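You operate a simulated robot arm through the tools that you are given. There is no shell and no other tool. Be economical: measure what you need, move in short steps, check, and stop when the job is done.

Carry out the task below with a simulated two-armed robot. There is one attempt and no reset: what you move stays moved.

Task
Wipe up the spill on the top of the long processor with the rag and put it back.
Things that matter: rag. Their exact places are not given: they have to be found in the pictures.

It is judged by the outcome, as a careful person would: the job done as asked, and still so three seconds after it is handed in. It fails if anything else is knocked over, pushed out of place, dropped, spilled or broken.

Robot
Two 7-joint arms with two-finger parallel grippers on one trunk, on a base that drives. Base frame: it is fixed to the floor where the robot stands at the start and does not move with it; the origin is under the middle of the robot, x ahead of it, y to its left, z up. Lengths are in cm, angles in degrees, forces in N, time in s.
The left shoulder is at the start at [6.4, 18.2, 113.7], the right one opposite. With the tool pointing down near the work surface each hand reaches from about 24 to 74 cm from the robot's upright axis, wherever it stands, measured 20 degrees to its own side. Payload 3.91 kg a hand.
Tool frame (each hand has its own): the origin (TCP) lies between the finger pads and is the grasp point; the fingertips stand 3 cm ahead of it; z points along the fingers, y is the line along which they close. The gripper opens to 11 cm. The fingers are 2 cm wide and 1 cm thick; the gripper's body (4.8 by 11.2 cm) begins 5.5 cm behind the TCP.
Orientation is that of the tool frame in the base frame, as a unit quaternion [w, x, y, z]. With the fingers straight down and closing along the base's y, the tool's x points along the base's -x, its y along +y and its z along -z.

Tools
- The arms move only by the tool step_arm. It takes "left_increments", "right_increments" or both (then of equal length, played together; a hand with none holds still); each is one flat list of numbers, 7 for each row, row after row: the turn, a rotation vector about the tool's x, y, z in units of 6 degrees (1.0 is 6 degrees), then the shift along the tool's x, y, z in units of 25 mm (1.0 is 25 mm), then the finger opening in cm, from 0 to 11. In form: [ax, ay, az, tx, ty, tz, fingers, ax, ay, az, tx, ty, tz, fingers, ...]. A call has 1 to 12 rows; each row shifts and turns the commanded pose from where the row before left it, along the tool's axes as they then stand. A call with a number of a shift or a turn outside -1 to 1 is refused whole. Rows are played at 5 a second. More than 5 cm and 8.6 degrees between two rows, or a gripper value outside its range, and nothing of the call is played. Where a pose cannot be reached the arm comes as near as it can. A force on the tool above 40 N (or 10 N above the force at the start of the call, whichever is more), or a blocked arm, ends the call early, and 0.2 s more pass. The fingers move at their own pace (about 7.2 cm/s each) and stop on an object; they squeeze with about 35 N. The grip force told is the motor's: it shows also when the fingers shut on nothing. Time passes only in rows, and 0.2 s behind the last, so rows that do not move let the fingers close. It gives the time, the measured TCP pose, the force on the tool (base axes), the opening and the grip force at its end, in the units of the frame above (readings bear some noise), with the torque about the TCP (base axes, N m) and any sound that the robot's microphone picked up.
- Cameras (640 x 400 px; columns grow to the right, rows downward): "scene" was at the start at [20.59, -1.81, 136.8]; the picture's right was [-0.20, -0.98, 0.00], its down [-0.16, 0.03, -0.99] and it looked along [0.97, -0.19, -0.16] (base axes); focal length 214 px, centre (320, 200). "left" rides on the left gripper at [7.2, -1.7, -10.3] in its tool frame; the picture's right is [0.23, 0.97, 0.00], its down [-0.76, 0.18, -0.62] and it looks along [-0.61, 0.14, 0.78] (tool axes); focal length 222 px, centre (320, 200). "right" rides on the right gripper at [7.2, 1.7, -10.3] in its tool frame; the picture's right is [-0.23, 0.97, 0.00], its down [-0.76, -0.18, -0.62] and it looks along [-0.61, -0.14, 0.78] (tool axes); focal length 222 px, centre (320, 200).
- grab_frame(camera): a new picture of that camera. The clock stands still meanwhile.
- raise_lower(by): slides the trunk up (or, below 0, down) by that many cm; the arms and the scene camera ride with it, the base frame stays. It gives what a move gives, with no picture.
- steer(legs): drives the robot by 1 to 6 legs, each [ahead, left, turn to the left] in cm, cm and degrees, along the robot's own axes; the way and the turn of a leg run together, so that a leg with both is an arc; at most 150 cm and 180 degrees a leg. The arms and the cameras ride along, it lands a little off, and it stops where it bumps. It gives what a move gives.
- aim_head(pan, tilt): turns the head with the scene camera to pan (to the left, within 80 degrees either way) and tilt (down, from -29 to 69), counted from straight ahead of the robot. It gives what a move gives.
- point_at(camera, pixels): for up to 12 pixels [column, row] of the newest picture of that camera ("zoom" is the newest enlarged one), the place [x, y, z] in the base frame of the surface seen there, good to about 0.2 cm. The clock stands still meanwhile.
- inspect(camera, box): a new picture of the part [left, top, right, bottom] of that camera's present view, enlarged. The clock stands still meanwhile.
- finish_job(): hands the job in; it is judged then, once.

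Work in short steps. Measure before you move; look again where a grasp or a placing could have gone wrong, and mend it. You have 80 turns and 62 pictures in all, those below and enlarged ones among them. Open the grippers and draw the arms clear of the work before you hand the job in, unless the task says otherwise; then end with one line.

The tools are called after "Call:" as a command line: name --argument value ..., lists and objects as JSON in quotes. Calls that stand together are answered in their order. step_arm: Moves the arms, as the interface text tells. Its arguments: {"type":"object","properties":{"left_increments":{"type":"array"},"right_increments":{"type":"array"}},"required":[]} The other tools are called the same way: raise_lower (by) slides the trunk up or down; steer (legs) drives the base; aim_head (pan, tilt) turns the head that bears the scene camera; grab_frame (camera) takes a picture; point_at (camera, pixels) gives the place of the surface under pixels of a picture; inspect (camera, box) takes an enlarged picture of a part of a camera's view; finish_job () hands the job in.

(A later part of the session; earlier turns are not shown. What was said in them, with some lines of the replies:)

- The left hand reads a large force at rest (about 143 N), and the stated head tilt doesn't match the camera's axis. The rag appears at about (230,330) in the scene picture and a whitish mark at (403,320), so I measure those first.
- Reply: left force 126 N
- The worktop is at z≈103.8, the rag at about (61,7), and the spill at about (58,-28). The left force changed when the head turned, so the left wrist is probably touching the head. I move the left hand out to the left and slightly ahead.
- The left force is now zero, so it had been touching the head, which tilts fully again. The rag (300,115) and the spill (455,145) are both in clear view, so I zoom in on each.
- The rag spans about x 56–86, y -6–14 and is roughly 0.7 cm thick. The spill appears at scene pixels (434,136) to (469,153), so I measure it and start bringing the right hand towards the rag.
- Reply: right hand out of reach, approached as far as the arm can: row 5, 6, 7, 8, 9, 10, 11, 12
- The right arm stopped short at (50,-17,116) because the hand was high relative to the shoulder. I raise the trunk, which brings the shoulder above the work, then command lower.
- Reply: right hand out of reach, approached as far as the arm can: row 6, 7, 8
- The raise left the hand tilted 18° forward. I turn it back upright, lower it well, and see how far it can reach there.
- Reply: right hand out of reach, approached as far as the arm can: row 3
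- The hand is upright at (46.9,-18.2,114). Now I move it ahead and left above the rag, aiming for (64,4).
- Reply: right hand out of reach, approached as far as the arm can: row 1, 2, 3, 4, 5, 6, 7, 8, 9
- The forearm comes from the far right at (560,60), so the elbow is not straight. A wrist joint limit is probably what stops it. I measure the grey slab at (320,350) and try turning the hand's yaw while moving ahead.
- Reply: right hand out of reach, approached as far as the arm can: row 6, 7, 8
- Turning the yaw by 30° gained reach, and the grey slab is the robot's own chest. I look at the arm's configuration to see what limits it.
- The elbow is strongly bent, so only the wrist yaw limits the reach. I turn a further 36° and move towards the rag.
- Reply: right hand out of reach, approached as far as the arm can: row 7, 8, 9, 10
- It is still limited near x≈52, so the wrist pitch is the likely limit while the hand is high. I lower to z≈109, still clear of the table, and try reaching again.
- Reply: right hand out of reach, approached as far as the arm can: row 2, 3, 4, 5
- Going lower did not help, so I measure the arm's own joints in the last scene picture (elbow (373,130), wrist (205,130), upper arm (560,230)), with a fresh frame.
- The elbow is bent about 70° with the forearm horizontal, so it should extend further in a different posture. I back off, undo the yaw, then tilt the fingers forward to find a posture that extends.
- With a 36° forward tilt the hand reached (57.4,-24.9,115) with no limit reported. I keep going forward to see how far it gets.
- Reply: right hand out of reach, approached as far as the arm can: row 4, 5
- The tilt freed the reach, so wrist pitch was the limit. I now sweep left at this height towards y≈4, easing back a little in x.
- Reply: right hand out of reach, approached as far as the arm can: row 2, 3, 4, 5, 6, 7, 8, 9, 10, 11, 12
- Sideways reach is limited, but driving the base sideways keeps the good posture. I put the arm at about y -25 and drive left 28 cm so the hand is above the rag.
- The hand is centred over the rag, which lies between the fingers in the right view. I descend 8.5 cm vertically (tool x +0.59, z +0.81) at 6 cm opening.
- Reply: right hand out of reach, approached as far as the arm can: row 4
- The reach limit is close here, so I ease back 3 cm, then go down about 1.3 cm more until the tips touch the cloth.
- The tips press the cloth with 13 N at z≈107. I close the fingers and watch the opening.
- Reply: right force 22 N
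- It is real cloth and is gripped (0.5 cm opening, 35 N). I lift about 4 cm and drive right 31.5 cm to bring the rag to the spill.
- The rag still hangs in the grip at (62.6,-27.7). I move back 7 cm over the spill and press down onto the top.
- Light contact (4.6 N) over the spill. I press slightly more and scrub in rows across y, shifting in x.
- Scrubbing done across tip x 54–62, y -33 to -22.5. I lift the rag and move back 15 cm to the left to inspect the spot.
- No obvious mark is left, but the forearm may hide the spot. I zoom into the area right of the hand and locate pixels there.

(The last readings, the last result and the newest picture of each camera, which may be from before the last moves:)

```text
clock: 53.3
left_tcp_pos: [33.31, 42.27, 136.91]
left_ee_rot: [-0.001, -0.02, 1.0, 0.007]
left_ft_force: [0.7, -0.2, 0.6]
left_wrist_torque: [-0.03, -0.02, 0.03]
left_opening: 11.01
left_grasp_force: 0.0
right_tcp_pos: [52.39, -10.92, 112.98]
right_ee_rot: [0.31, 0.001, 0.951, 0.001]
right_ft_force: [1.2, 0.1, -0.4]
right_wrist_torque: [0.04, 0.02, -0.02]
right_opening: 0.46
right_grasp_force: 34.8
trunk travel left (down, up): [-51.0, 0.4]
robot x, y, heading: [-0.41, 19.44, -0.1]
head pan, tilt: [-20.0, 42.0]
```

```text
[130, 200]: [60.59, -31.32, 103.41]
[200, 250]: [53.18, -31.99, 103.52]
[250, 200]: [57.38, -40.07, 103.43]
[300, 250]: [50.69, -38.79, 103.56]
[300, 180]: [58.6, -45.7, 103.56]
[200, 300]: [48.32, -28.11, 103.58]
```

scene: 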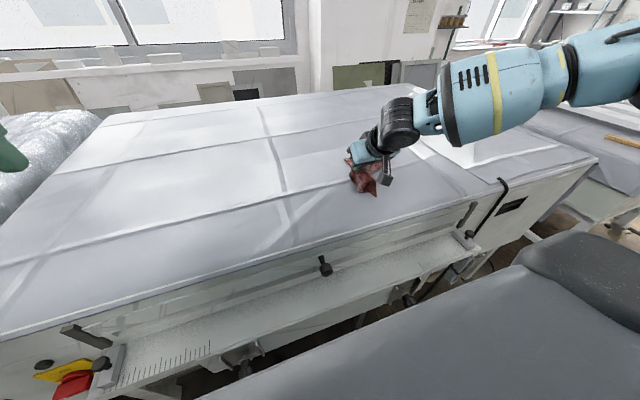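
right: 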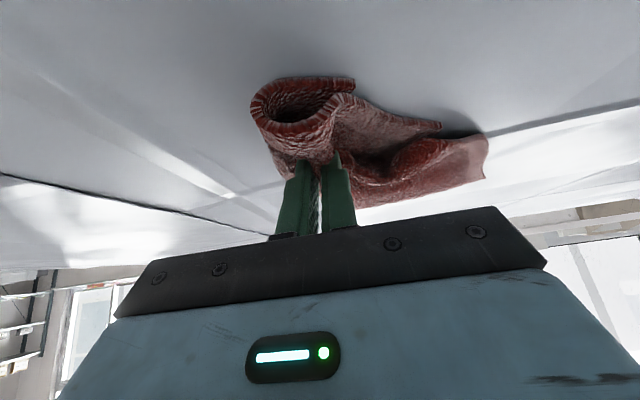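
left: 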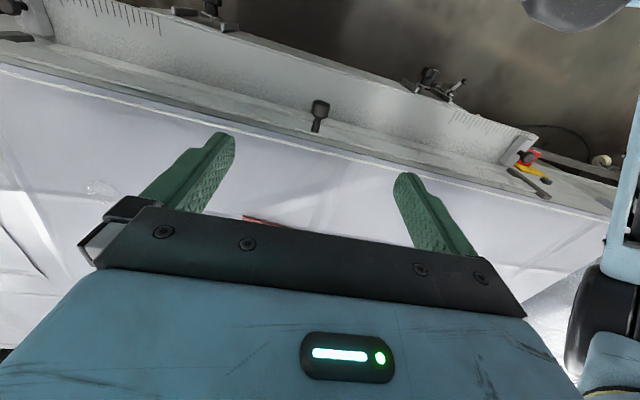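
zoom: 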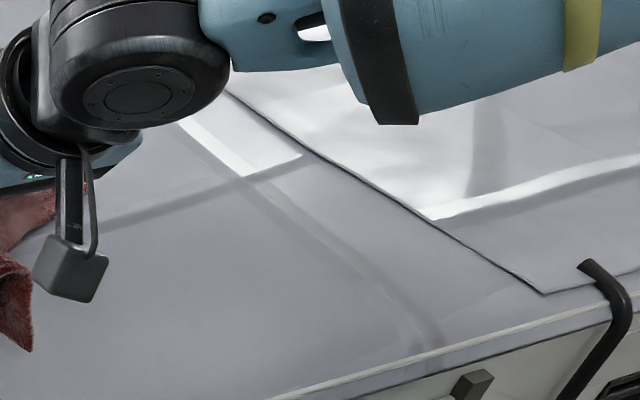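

The visible part (y≈-32, x 48–60) is clean; the rest is still behind the gripper. I drive the remaining 14.6 cm left, look again, and reach the arm ahead over the rag's original place.

Call:
steer --legs '[[0, 14.6, 0]]'

Call:
inspect --camera "scene" --box '[370, 110, 510, 198]'

Call:
point_at --camera "zoom" --pixels '[[130, 200], [200, 250], [250, 200], [300, 250], [100, 280], [200, 200]]'

Call:
step_arm --right_increments '[0, 0, 0, -0.81, 0, 0.59, 0, 0, 0, 0, -0.81, 0, 0.59, 0, 0, 0, 0, -0.81, 0, 0.59, 0, 0, 0, 0, -0.81, 0, 0.59, 0, 0, 0, 0, -0.81, 0, 0.59, 0, 0, 0, 0, -0.3, 0, 0.2, 0, 0, 0, 0, 0, 0, 0, 0]'

Call:
grab_frame --camera "right"

```text
clock: 55.2
left_tcp_pos: [33.18, 56.75, 136.91]
left_ee_rot: [-0.001, -0.02, 1.0, 0.007]
left_ft_force: [0.1, -0.2, 0.0]
left_wrist_torque: [-0.04, 0.01, 0.03]
left_opening: 10.98
left_grasp_force: 0.1
right_tcp_pos: [52.53, 3.83, 112.98]
right_ee_rot: [0.31, 0.001, 0.951, 0.001]
right_ft_force: [0.4, -0.1, 0.0]
right_wrist_torque: [0.06, -0.01, -0.04]
right_opening: 0.46
right_grasp_force: 34.5
trunk travel left (down, up): [-51.0, 0.4]
robot x, y, heading: [-0.17, 34.16, 0.1]
head pan, tilt: [-20.0, 42.0]
```

```text
4.55 times, centred on (440, 154) of scene
```

zoom: 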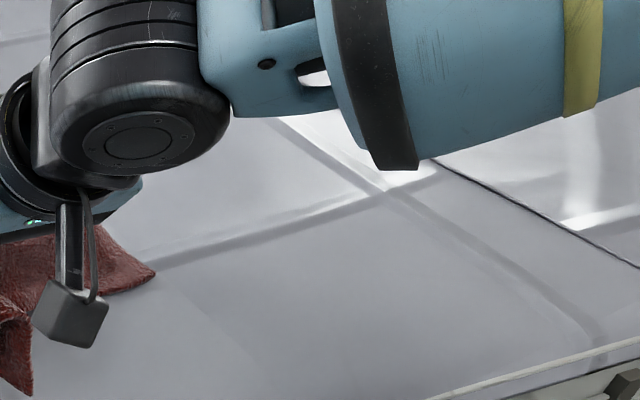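

```text
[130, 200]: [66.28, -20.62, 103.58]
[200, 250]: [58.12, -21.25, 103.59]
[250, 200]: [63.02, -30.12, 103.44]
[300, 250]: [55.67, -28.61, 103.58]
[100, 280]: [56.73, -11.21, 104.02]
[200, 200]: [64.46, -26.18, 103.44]
```

```text
clock: 56.8
left_tcp_pos: [33.28, 56.84, 136.92]
left_ee_rot: [0.0, -0.02, 1.0, 0.006]
left_ft_force: [1.3, 0.3, 0.3]
left_wrist_torque: [0.0, 0.01, 0.02]
left_opening: 10.99
left_grasp_force: 0.0
right_tcp_pos: [65.93, 3.74, 113.09]
right_ee_rot: [0.31, 0.001, 0.951, 0.001]
right_ft_force: [0.5, 0.4, 0.7]
right_wrist_torque: [0.04, 0.01, -0.03]
right_opening: 0.46
right_grasp_force: 34.8
trunk travel left (down, up): [-51.0, 0.4]
robot x, y, heading: [-0.0, 34.16, -0.1]
head pan, tilt: [-20.0, 42.0]
```

```text
36 pictures are left
```

right: 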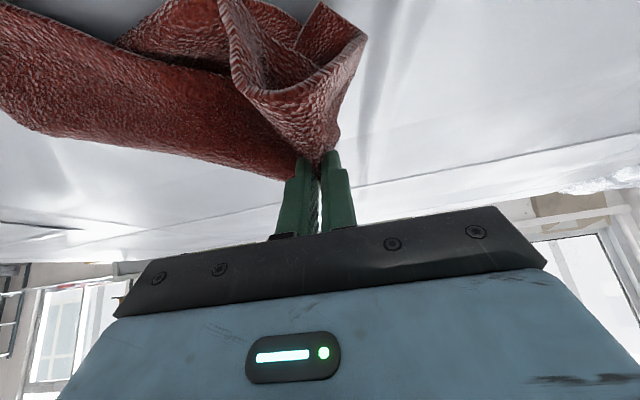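

The spill spot at (55.7,-28.6) is clean. Now I check how the rag hangs before laying it down.

Call:
grab_frame --camera "scene"

Call:
inspect --camera "scene" --box '[260, 100, 400, 200]'

```text
35 pictures are left
```

scene: 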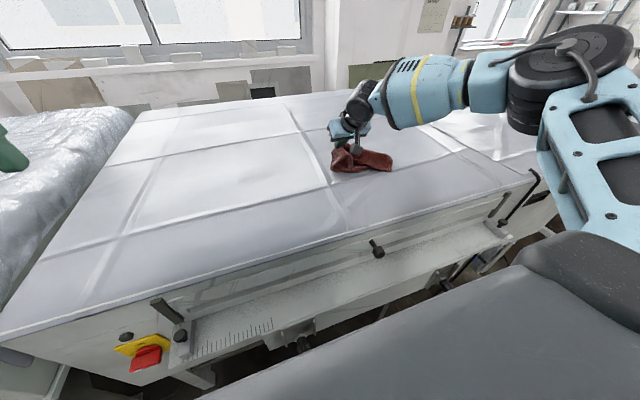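

```text
4.00 times, centred on (330, 150) of scene
```

zoom: 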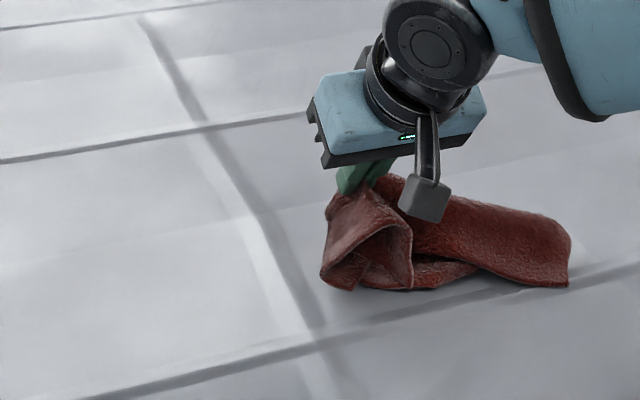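

The rag trails to the near right. To lay it out towards its original far end I need more reach, so I drive ahead carefully in small legs and watch for a bump.

Call:
steer --legs '[[4, 0, 0]]'

Call:
steer --legs '[[4, 0, 0]]'

Call:
step_arm --right_increments '[0, 0, 0, -0.4, 0, -0.8, 0, 0, 0, 0, -0.4, 0, -0.8, 0, 0, 0, 0, -0.4, 0, -0.8, 0, 0, 0, 0, -0.4, 0, -0.8, 0, 0, 0, 0, -0.4, 0, -0.8, 0, 0, 0, 0, 0, 0, 0, 0]'

Call:
grab_frame --camera "scene"

```text
clock: 57.7
left_tcp_pos: [36.84, 56.86, 137.1]
left_ee_rot: [0.003, -0.02, 1.0, 0.006]
left_ft_force: [-0.4, 0.0, -0.2]
left_wrist_torque: [0.0, 0.0, -0.01]
left_opening: 10.99
left_grasp_force: 0.3
right_tcp_pos: [69.62, 3.74, 113.42]
right_ee_rot: [0.313, 0.001, 0.95, 0.001]
right_ft_force: [0.0, 0.6, -0.7]
right_wrist_torque: [0.01, -0.04, -0.02]
right_opening: 0.48
right_grasp_force: 35.2
trunk travel left (down, up): [-51.0, 0.4]
robot x, y, heading: [3.89, 33.89, -0.1]
head pan, tilt: [-20.0, 42.0]
```

```text
clock: 58.5
left_tcp_pos: [40.69, 56.8, 137.16]
left_ee_rot: [0.004, -0.02, 1.0, 0.006]
left_ft_force: [0.2, 0.1, -0.7]
left_wrist_torque: [-0.01, -0.02, -0.01]
left_opening: 10.99
left_grasp_force: 0.1
right_tcp_pos: [73.59, 3.69, 113.5]
right_ee_rot: [0.313, 0.001, 0.95, 0.001]
right_ft_force: [-0.6, 0.2, -0.3]
right_wrist_torque: [-0.02, -0.01, -0.02]
right_opening: 0.48
right_grasp_force: 35.1
trunk travel left (down, up): [-51.0, 0.4]
robot x, y, heading: [8.0, 34.24, 0.0]
head pan, tilt: [-20.0, 42.0]
```

```text
clock: 60.0
left_tcp_pos: [41.02, 56.9, 136.97]
left_ee_rot: [0.002, -0.019, 1.0, 0.007]
left_ft_force: [-0.1, 0.0, 0.7]
left_wrist_torque: [0.01, 0.01, 0.03]
left_opening: 11.0
left_grasp_force: 0.1
right_tcp_pos: [71.91, 3.57, 124.14]
right_ee_rot: [0.311, 0.001, 0.95, 0.001]
right_ft_force: [1.2, -0.1, -1.3]
right_wrist_torque: [0.04, 0.05, 0.03]
right_opening: 0.47
right_grasp_force: 35.4
trunk travel left (down, up): [-51.0, 0.4]
robot x, y, heading: [7.92, 34.09, 0.3]
head pan, tilt: [-20.0, 42.0]
```

```text
33 pictures are left
```

scene: 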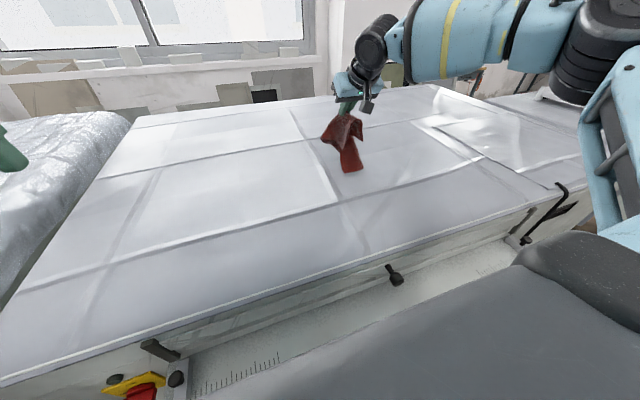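

No bump, and the rag now hangs free. I drive 4 cm further, extend, then lower while pulling back so the far part is laid out ahead.

Call:
steer --legs '[[4, 0, 0]]'

Call:
step_arm --right_increments '[0, 0, 0, -0.5, 0, 0.8, 0, 0, 0, 0, -0.5, 0, 0.8, 0, 0, 0, 0, -0.3, 0, 0.7, 0, 0, 0, 0, 0, 0, 0, 0]'

Call:
grab_frame --camera "scene"

```text
clock: 60.8
left_tcp_pos: [44.48, 56.8, 137.3]
left_ee_rot: [0.005, -0.02, 1.0, 0.007]
left_ft_force: [-0.7, 0.3, 0.3]
left_wrist_torque: [-0.02, -0.05, 0.0]
left_opening: 11.02
left_grasp_force: 0.0
right_tcp_pos: [75.38, 3.66, 124.57]
right_ee_rot: [0.314, 0.001, 0.949, 0.001]
right_ft_force: [0.0, 1.5, 0.2]
right_wrist_torque: [-0.01, 0.01, -0.01]
right_opening: 0.48
right_grasp_force: 34.9
trunk travel left (down, up): [-51.0, 0.4]
robot x, y, heading: [11.68, 34.2, -0.2]
head pan, tilt: [-20.0, 42.0]
```

```text
clock: 61.8
left_tcp_pos: [44.78, 56.87, 137.19]
left_ee_rot: [0.002, -0.019, 1.0, 0.006]
left_ft_force: [-0.8, 0.2, -0.2]
left_wrist_torque: [-0.01, 0.01, 0.01]
left_opening: 10.99
left_grasp_force: 0.1
right_tcp_pos: [80.91, 3.48, 121.57]
right_ee_rot: [0.314, 0.002, 0.95, 0.001]
right_ft_force: [-0.1, 0.7, 0.5]
right_wrist_torque: [0.04, -0.02, -0.05]
right_opening: 0.45
right_grasp_force: 35.1
right hand out of reach, approached as far as the arm can: row 3
trunk travel left (down, up): [-51.0, 0.4]
robot x, y, heading: [11.54, 34.25, -0.3]
head pan, tilt: [-20.0, 42.0]
```

```text
32 pictures are left
```

scene: 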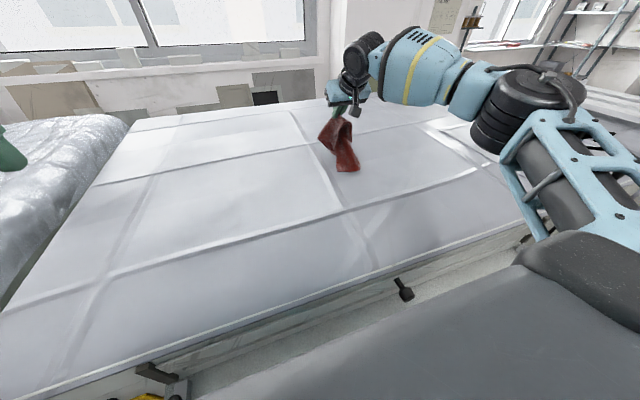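

The rag's bottom just about touches. I lower 10 cm while pulling back 7.5 cm, then 3 cm lower over 8 cm back, laying the cloth out.

Call:
step_arm --right_increments '[0, 0, 0, 0.956, 0, 0.294, 0, 0, 0, 0, 0.956, 0, 0.294, 0, 0, 0, 0, 0.956, 0, 0.294, 0, 0, 0, 0, 0.956, 0, 0.294, 0, 0, 0, 0, 0.956, 0, 0.294, 0, 0, 0, 0, 0.824, 0, -0.229, 0, 0, 0, 0, 0.824, 0, -0.229, 0, 0, 0, 0, 0.824, 0, -0.229, 0, 0, 0, 0, 0, 0, 0, 0]'

Call:
inspect --camera "scene" --box '[250, 90, 450, 215]'

Call:
grab_frame --camera "right"

```text
clock: 63.8
left_tcp_pos: [44.87, 56.83, 137.05]
left_ee_rot: [0.002, -0.02, 1.0, 0.007]
left_ft_force: [0.1, 0.3, -0.5]
left_wrist_torque: [-0.01, -0.02, -0.02]
left_opening: 11.0
left_grasp_force: 0.1
right_tcp_pos: [67.74, 3.46, 109.16]
right_ee_rot: [0.311, 0.001, 0.95, 0.002]
right_ft_force: [-1.1, -0.1, -0.3]
right_wrist_torque: [0.05, -0.03, 0.0]
right_opening: 0.46
right_grasp_force: 34.8
trunk travel left (down, up): [-51.0, 0.4]
robot x, y, heading: [11.7, 34.06, -0.1]
head pan, tilt: [-20.0, 42.0]
```

```text
3.20 times, centred on (350, 152) of scene
```

zoom: 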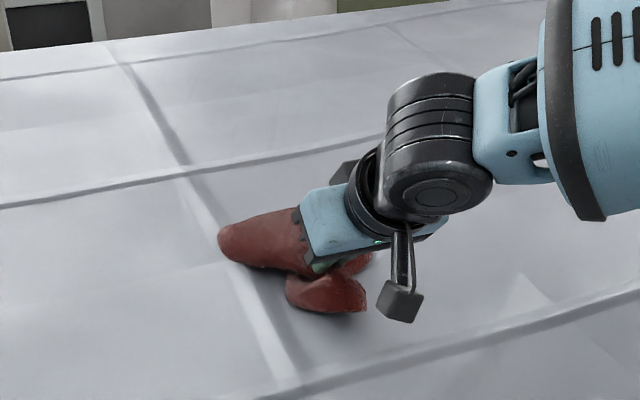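

```text
30 pictures are left
```

right: 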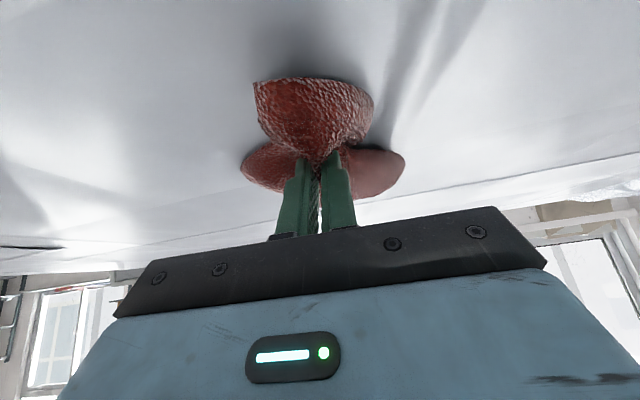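

The tail now lies ahead of the hand. I pull back the last 5.3 cm to the original grip point (TCP 62.4), lower onto the top, open and lift straight up.

Call:
step_arm --right_increments '[0, 0, 0, 0.86, 0, -0.46, 0, 0, 0, 0, 0.86, 0, -0.46, 0, 0, 0, 0, 0.38, 0, 0.4, 0, 0, 0, 0, 0, 0, 0, 0, 0, 0, 0, 0, 0, 0, 3, 0, 0, 0, 0, 0, 0, 4, 0, 0, 0, -0.3, 0, -0.41, 4, 0, 0, 0, -0.59, 0, -0.81, 4, 0, 0, 0, -0.59, 0, -0.81, 4, 0, 0, 0, -0.59, 0, -0.81, 4, 0, 0, 0, -0.59, 0, -0.81, 4, 0, 0, 0, 0, 0, 0, 4]'

Call:
inspect --camera "scene" --box '[250, 90, 450, 215]'

Call:
grab_frame --camera "right"

```text
clock: 66.4
left_tcp_pos: [44.96, 56.87, 137.0]
left_ee_rot: [0.002, -0.02, 1.0, 0.006]
left_ft_force: [0.4, -0.4, 1.0]
left_wrist_torque: [-0.04, 0.01, 0.01]
left_opening: 11.01
left_grasp_force: 0.1
right_tcp_pos: [62.72, 3.5, 118.3]
right_ee_rot: [0.312, 0.0, 0.95, 0.001]
right_ft_force: [-0.4, 0.1, 0.9]
right_wrist_torque: [0.0, 0.03, -0.02]
right_opening: 3.99
right_grasp_force: 0.1
trunk travel left (down, up): [-51.0, 0.4]
robot x, y, heading: [11.49, 34.35, -0.2]
head pan, tilt: [-20.0, 42.0]
```

```text
3.20 times, centred on (350, 152) of scene
```

zoom: 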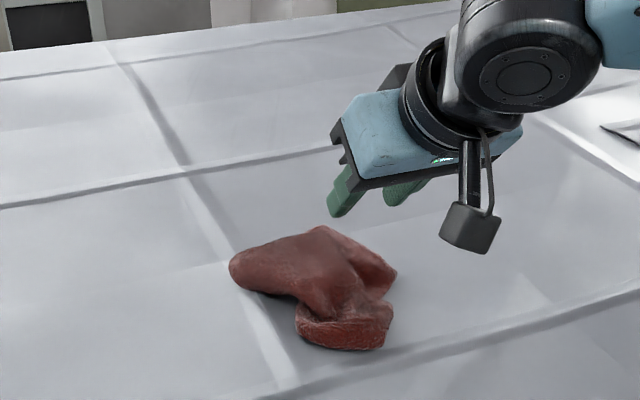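

```text
28 pictures are left
```

right: 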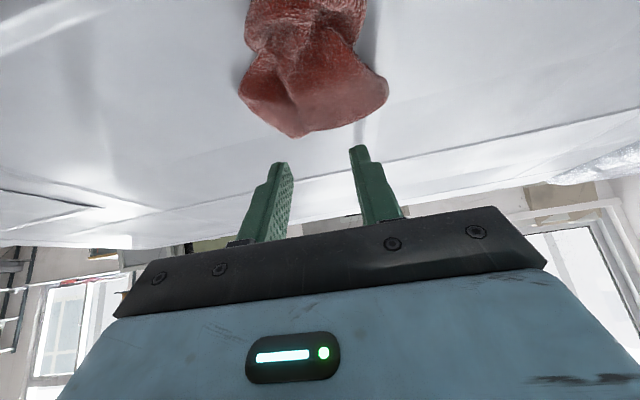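

Released; the rag is down but bunched. I measure where it lies.

Call:
inspect --camera "scene" --box '[300, 140, 400, 205]'

Call:
point_at --camera "zoom" --pixels '[[60, 160], [310, 115], [460, 215], [360, 200], [300, 240], [400, 340], [440, 290], [240, 350], [160, 170], [270, 300]]'

```text
6.15 times, centred on (350, 172) of scene
```

zoom: 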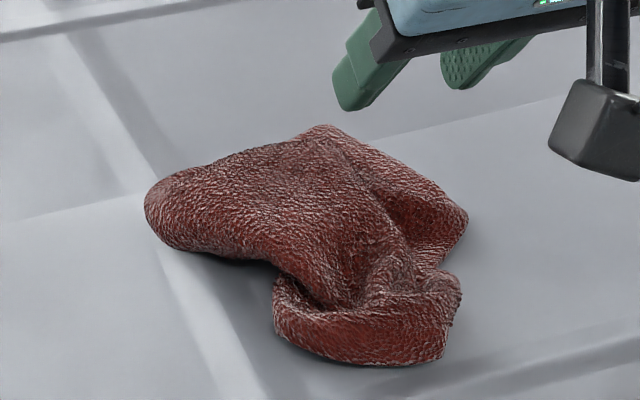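

```text
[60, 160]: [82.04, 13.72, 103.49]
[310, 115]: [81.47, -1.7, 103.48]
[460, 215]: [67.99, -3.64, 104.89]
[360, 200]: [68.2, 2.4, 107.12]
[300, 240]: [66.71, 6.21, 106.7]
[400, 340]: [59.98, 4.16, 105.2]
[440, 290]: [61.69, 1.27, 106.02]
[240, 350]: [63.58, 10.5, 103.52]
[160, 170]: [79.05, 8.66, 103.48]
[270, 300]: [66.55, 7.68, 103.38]
```

The rag lies at x 59–79, y -4–11, centred near (69,4), which is its original place (70,4). I draw the right arm up and back, reverse the base, and inspect the spill area.

Call:
step_arm --right_increments '[0, 0, 0, -0.59, 0, -0.81, 6, 0, 0, 0, -0.59, 0, -0.81, 8, 0, 0, 0, 0.6, 0, -0.8, 10, 0, 0, 0, 0.6, 0, -0.8, 11, 0, 0, 0, 0.6, 0, -0.8, 11]'

Call:
steer --legs '[[-12, 0, 0]]'

Call:
aim_head --pan -40 --tilt 40

Call:
grab_frame --camera "scene"

```text
clock: 67.6
left_tcp_pos: [44.78, 56.8, 137.09]
left_ee_rot: [0.003, -0.02, 1.0, 0.006]
left_ft_force: [-0.3, -0.1, -0.2]
left_wrist_torque: [-0.01, -0.02, 0.0]
left_opening: 10.99
left_grasp_force: 0.0
right_tcp_pos: [55.35, 3.4, 125.49]
right_ee_rot: [0.312, 0.001, 0.95, 0.001]
right_ft_force: [0.0, -0.2, -1.1]
right_wrist_torque: [0.0, -0.01, -0.03]
right_opening: 10.99
right_grasp_force: 0.0
trunk travel left (down, up): [-51.0, 0.4]
robot x, y, heading: [11.82, 33.9, -0.2]
head pan, tilt: [-20.0, 42.0]
```

```text
clock: 68.9
left_tcp_pos: [33.27, 56.88, 136.88]
left_ee_rot: [0.0, -0.02, 1.0, 0.006]
left_ft_force: [-0.4, 1.1, 1.3]
left_wrist_torque: [-0.02, -0.01, -0.01]
left_opening: 10.98
left_grasp_force: 0.1
right_tcp_pos: [43.67, 3.43, 125.38]
right_ee_rot: [0.311, 0.001, 0.951, 0.001]
right_ft_force: [0.3, 0.7, 0.5]
right_wrist_torque: [0.0, -0.02, 0.03]
right_opening: 11.0
right_grasp_force: 0.0
trunk travel left (down, up): [-51.0, 0.4]
robot x, y, heading: [-0.45, 34.05, 0.1]
head pan, tilt: [-20.0, 42.0]
```

```text
clock: 69.7
left_tcp_pos: [32.91, 56.82, 137.06]
left_ee_rot: [0.002, -0.02, 1.0, 0.006]
left_ft_force: [0.3, 1.3, 0.3]
left_wrist_torque: [0.04, -0.02, 0.02]
left_opening: 10.99
left_grasp_force: 0.1
right_tcp_pos: [43.52, 3.54, 125.5]
right_ee_rot: [0.311, 0.0, 0.95, 0.002]
right_ft_force: [-0.6, -1.1, 1.0]
right_wrist_torque: [-0.01, 0.02, 0.03]
right_opening: 11.02
right_grasp_force: 0.1
trunk travel left (down, up): [-51.0, 0.4]
robot x, y, heading: [-0.14, 34.79, 0.0]
head pan, tilt: [-40.0, 40.0]
```

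```text
26 pictures are left
```

scene: 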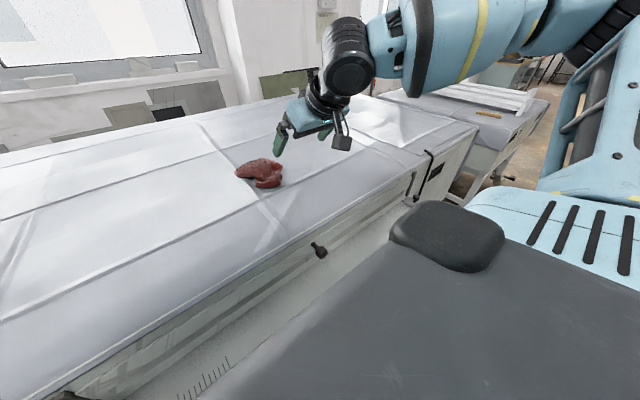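

Call:
inspect --camera "scene" --box '[300, 110, 440, 198]'

Call:
point_at --camera "zoom" --pixels '[[100, 200], [200, 190], [250, 230], [300, 200], [150, 260]]'

```text
4.55 times, centred on (370, 154) of scene
```

zoom: 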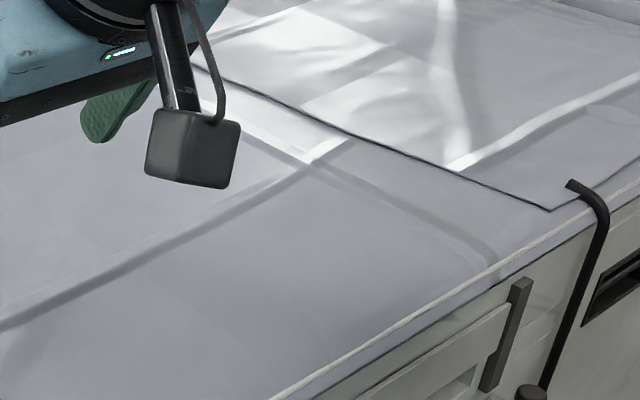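

```text
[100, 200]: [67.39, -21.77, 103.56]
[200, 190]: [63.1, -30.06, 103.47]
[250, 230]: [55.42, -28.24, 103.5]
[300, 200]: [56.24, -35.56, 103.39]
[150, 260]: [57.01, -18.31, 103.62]
```

The area x 55–67, y -36 to -18 is clean. The rag is back at its original place, both grippers are open and the arms are clear, so I hand in.

Call:
finish_job

```text
The job is handed in.
```

The spill on top of the long processor is wiped up and the rag is back where it was. It is bunched rather than laid flat, with its centre about 2 cm from where it started. I saw nothing else moved.
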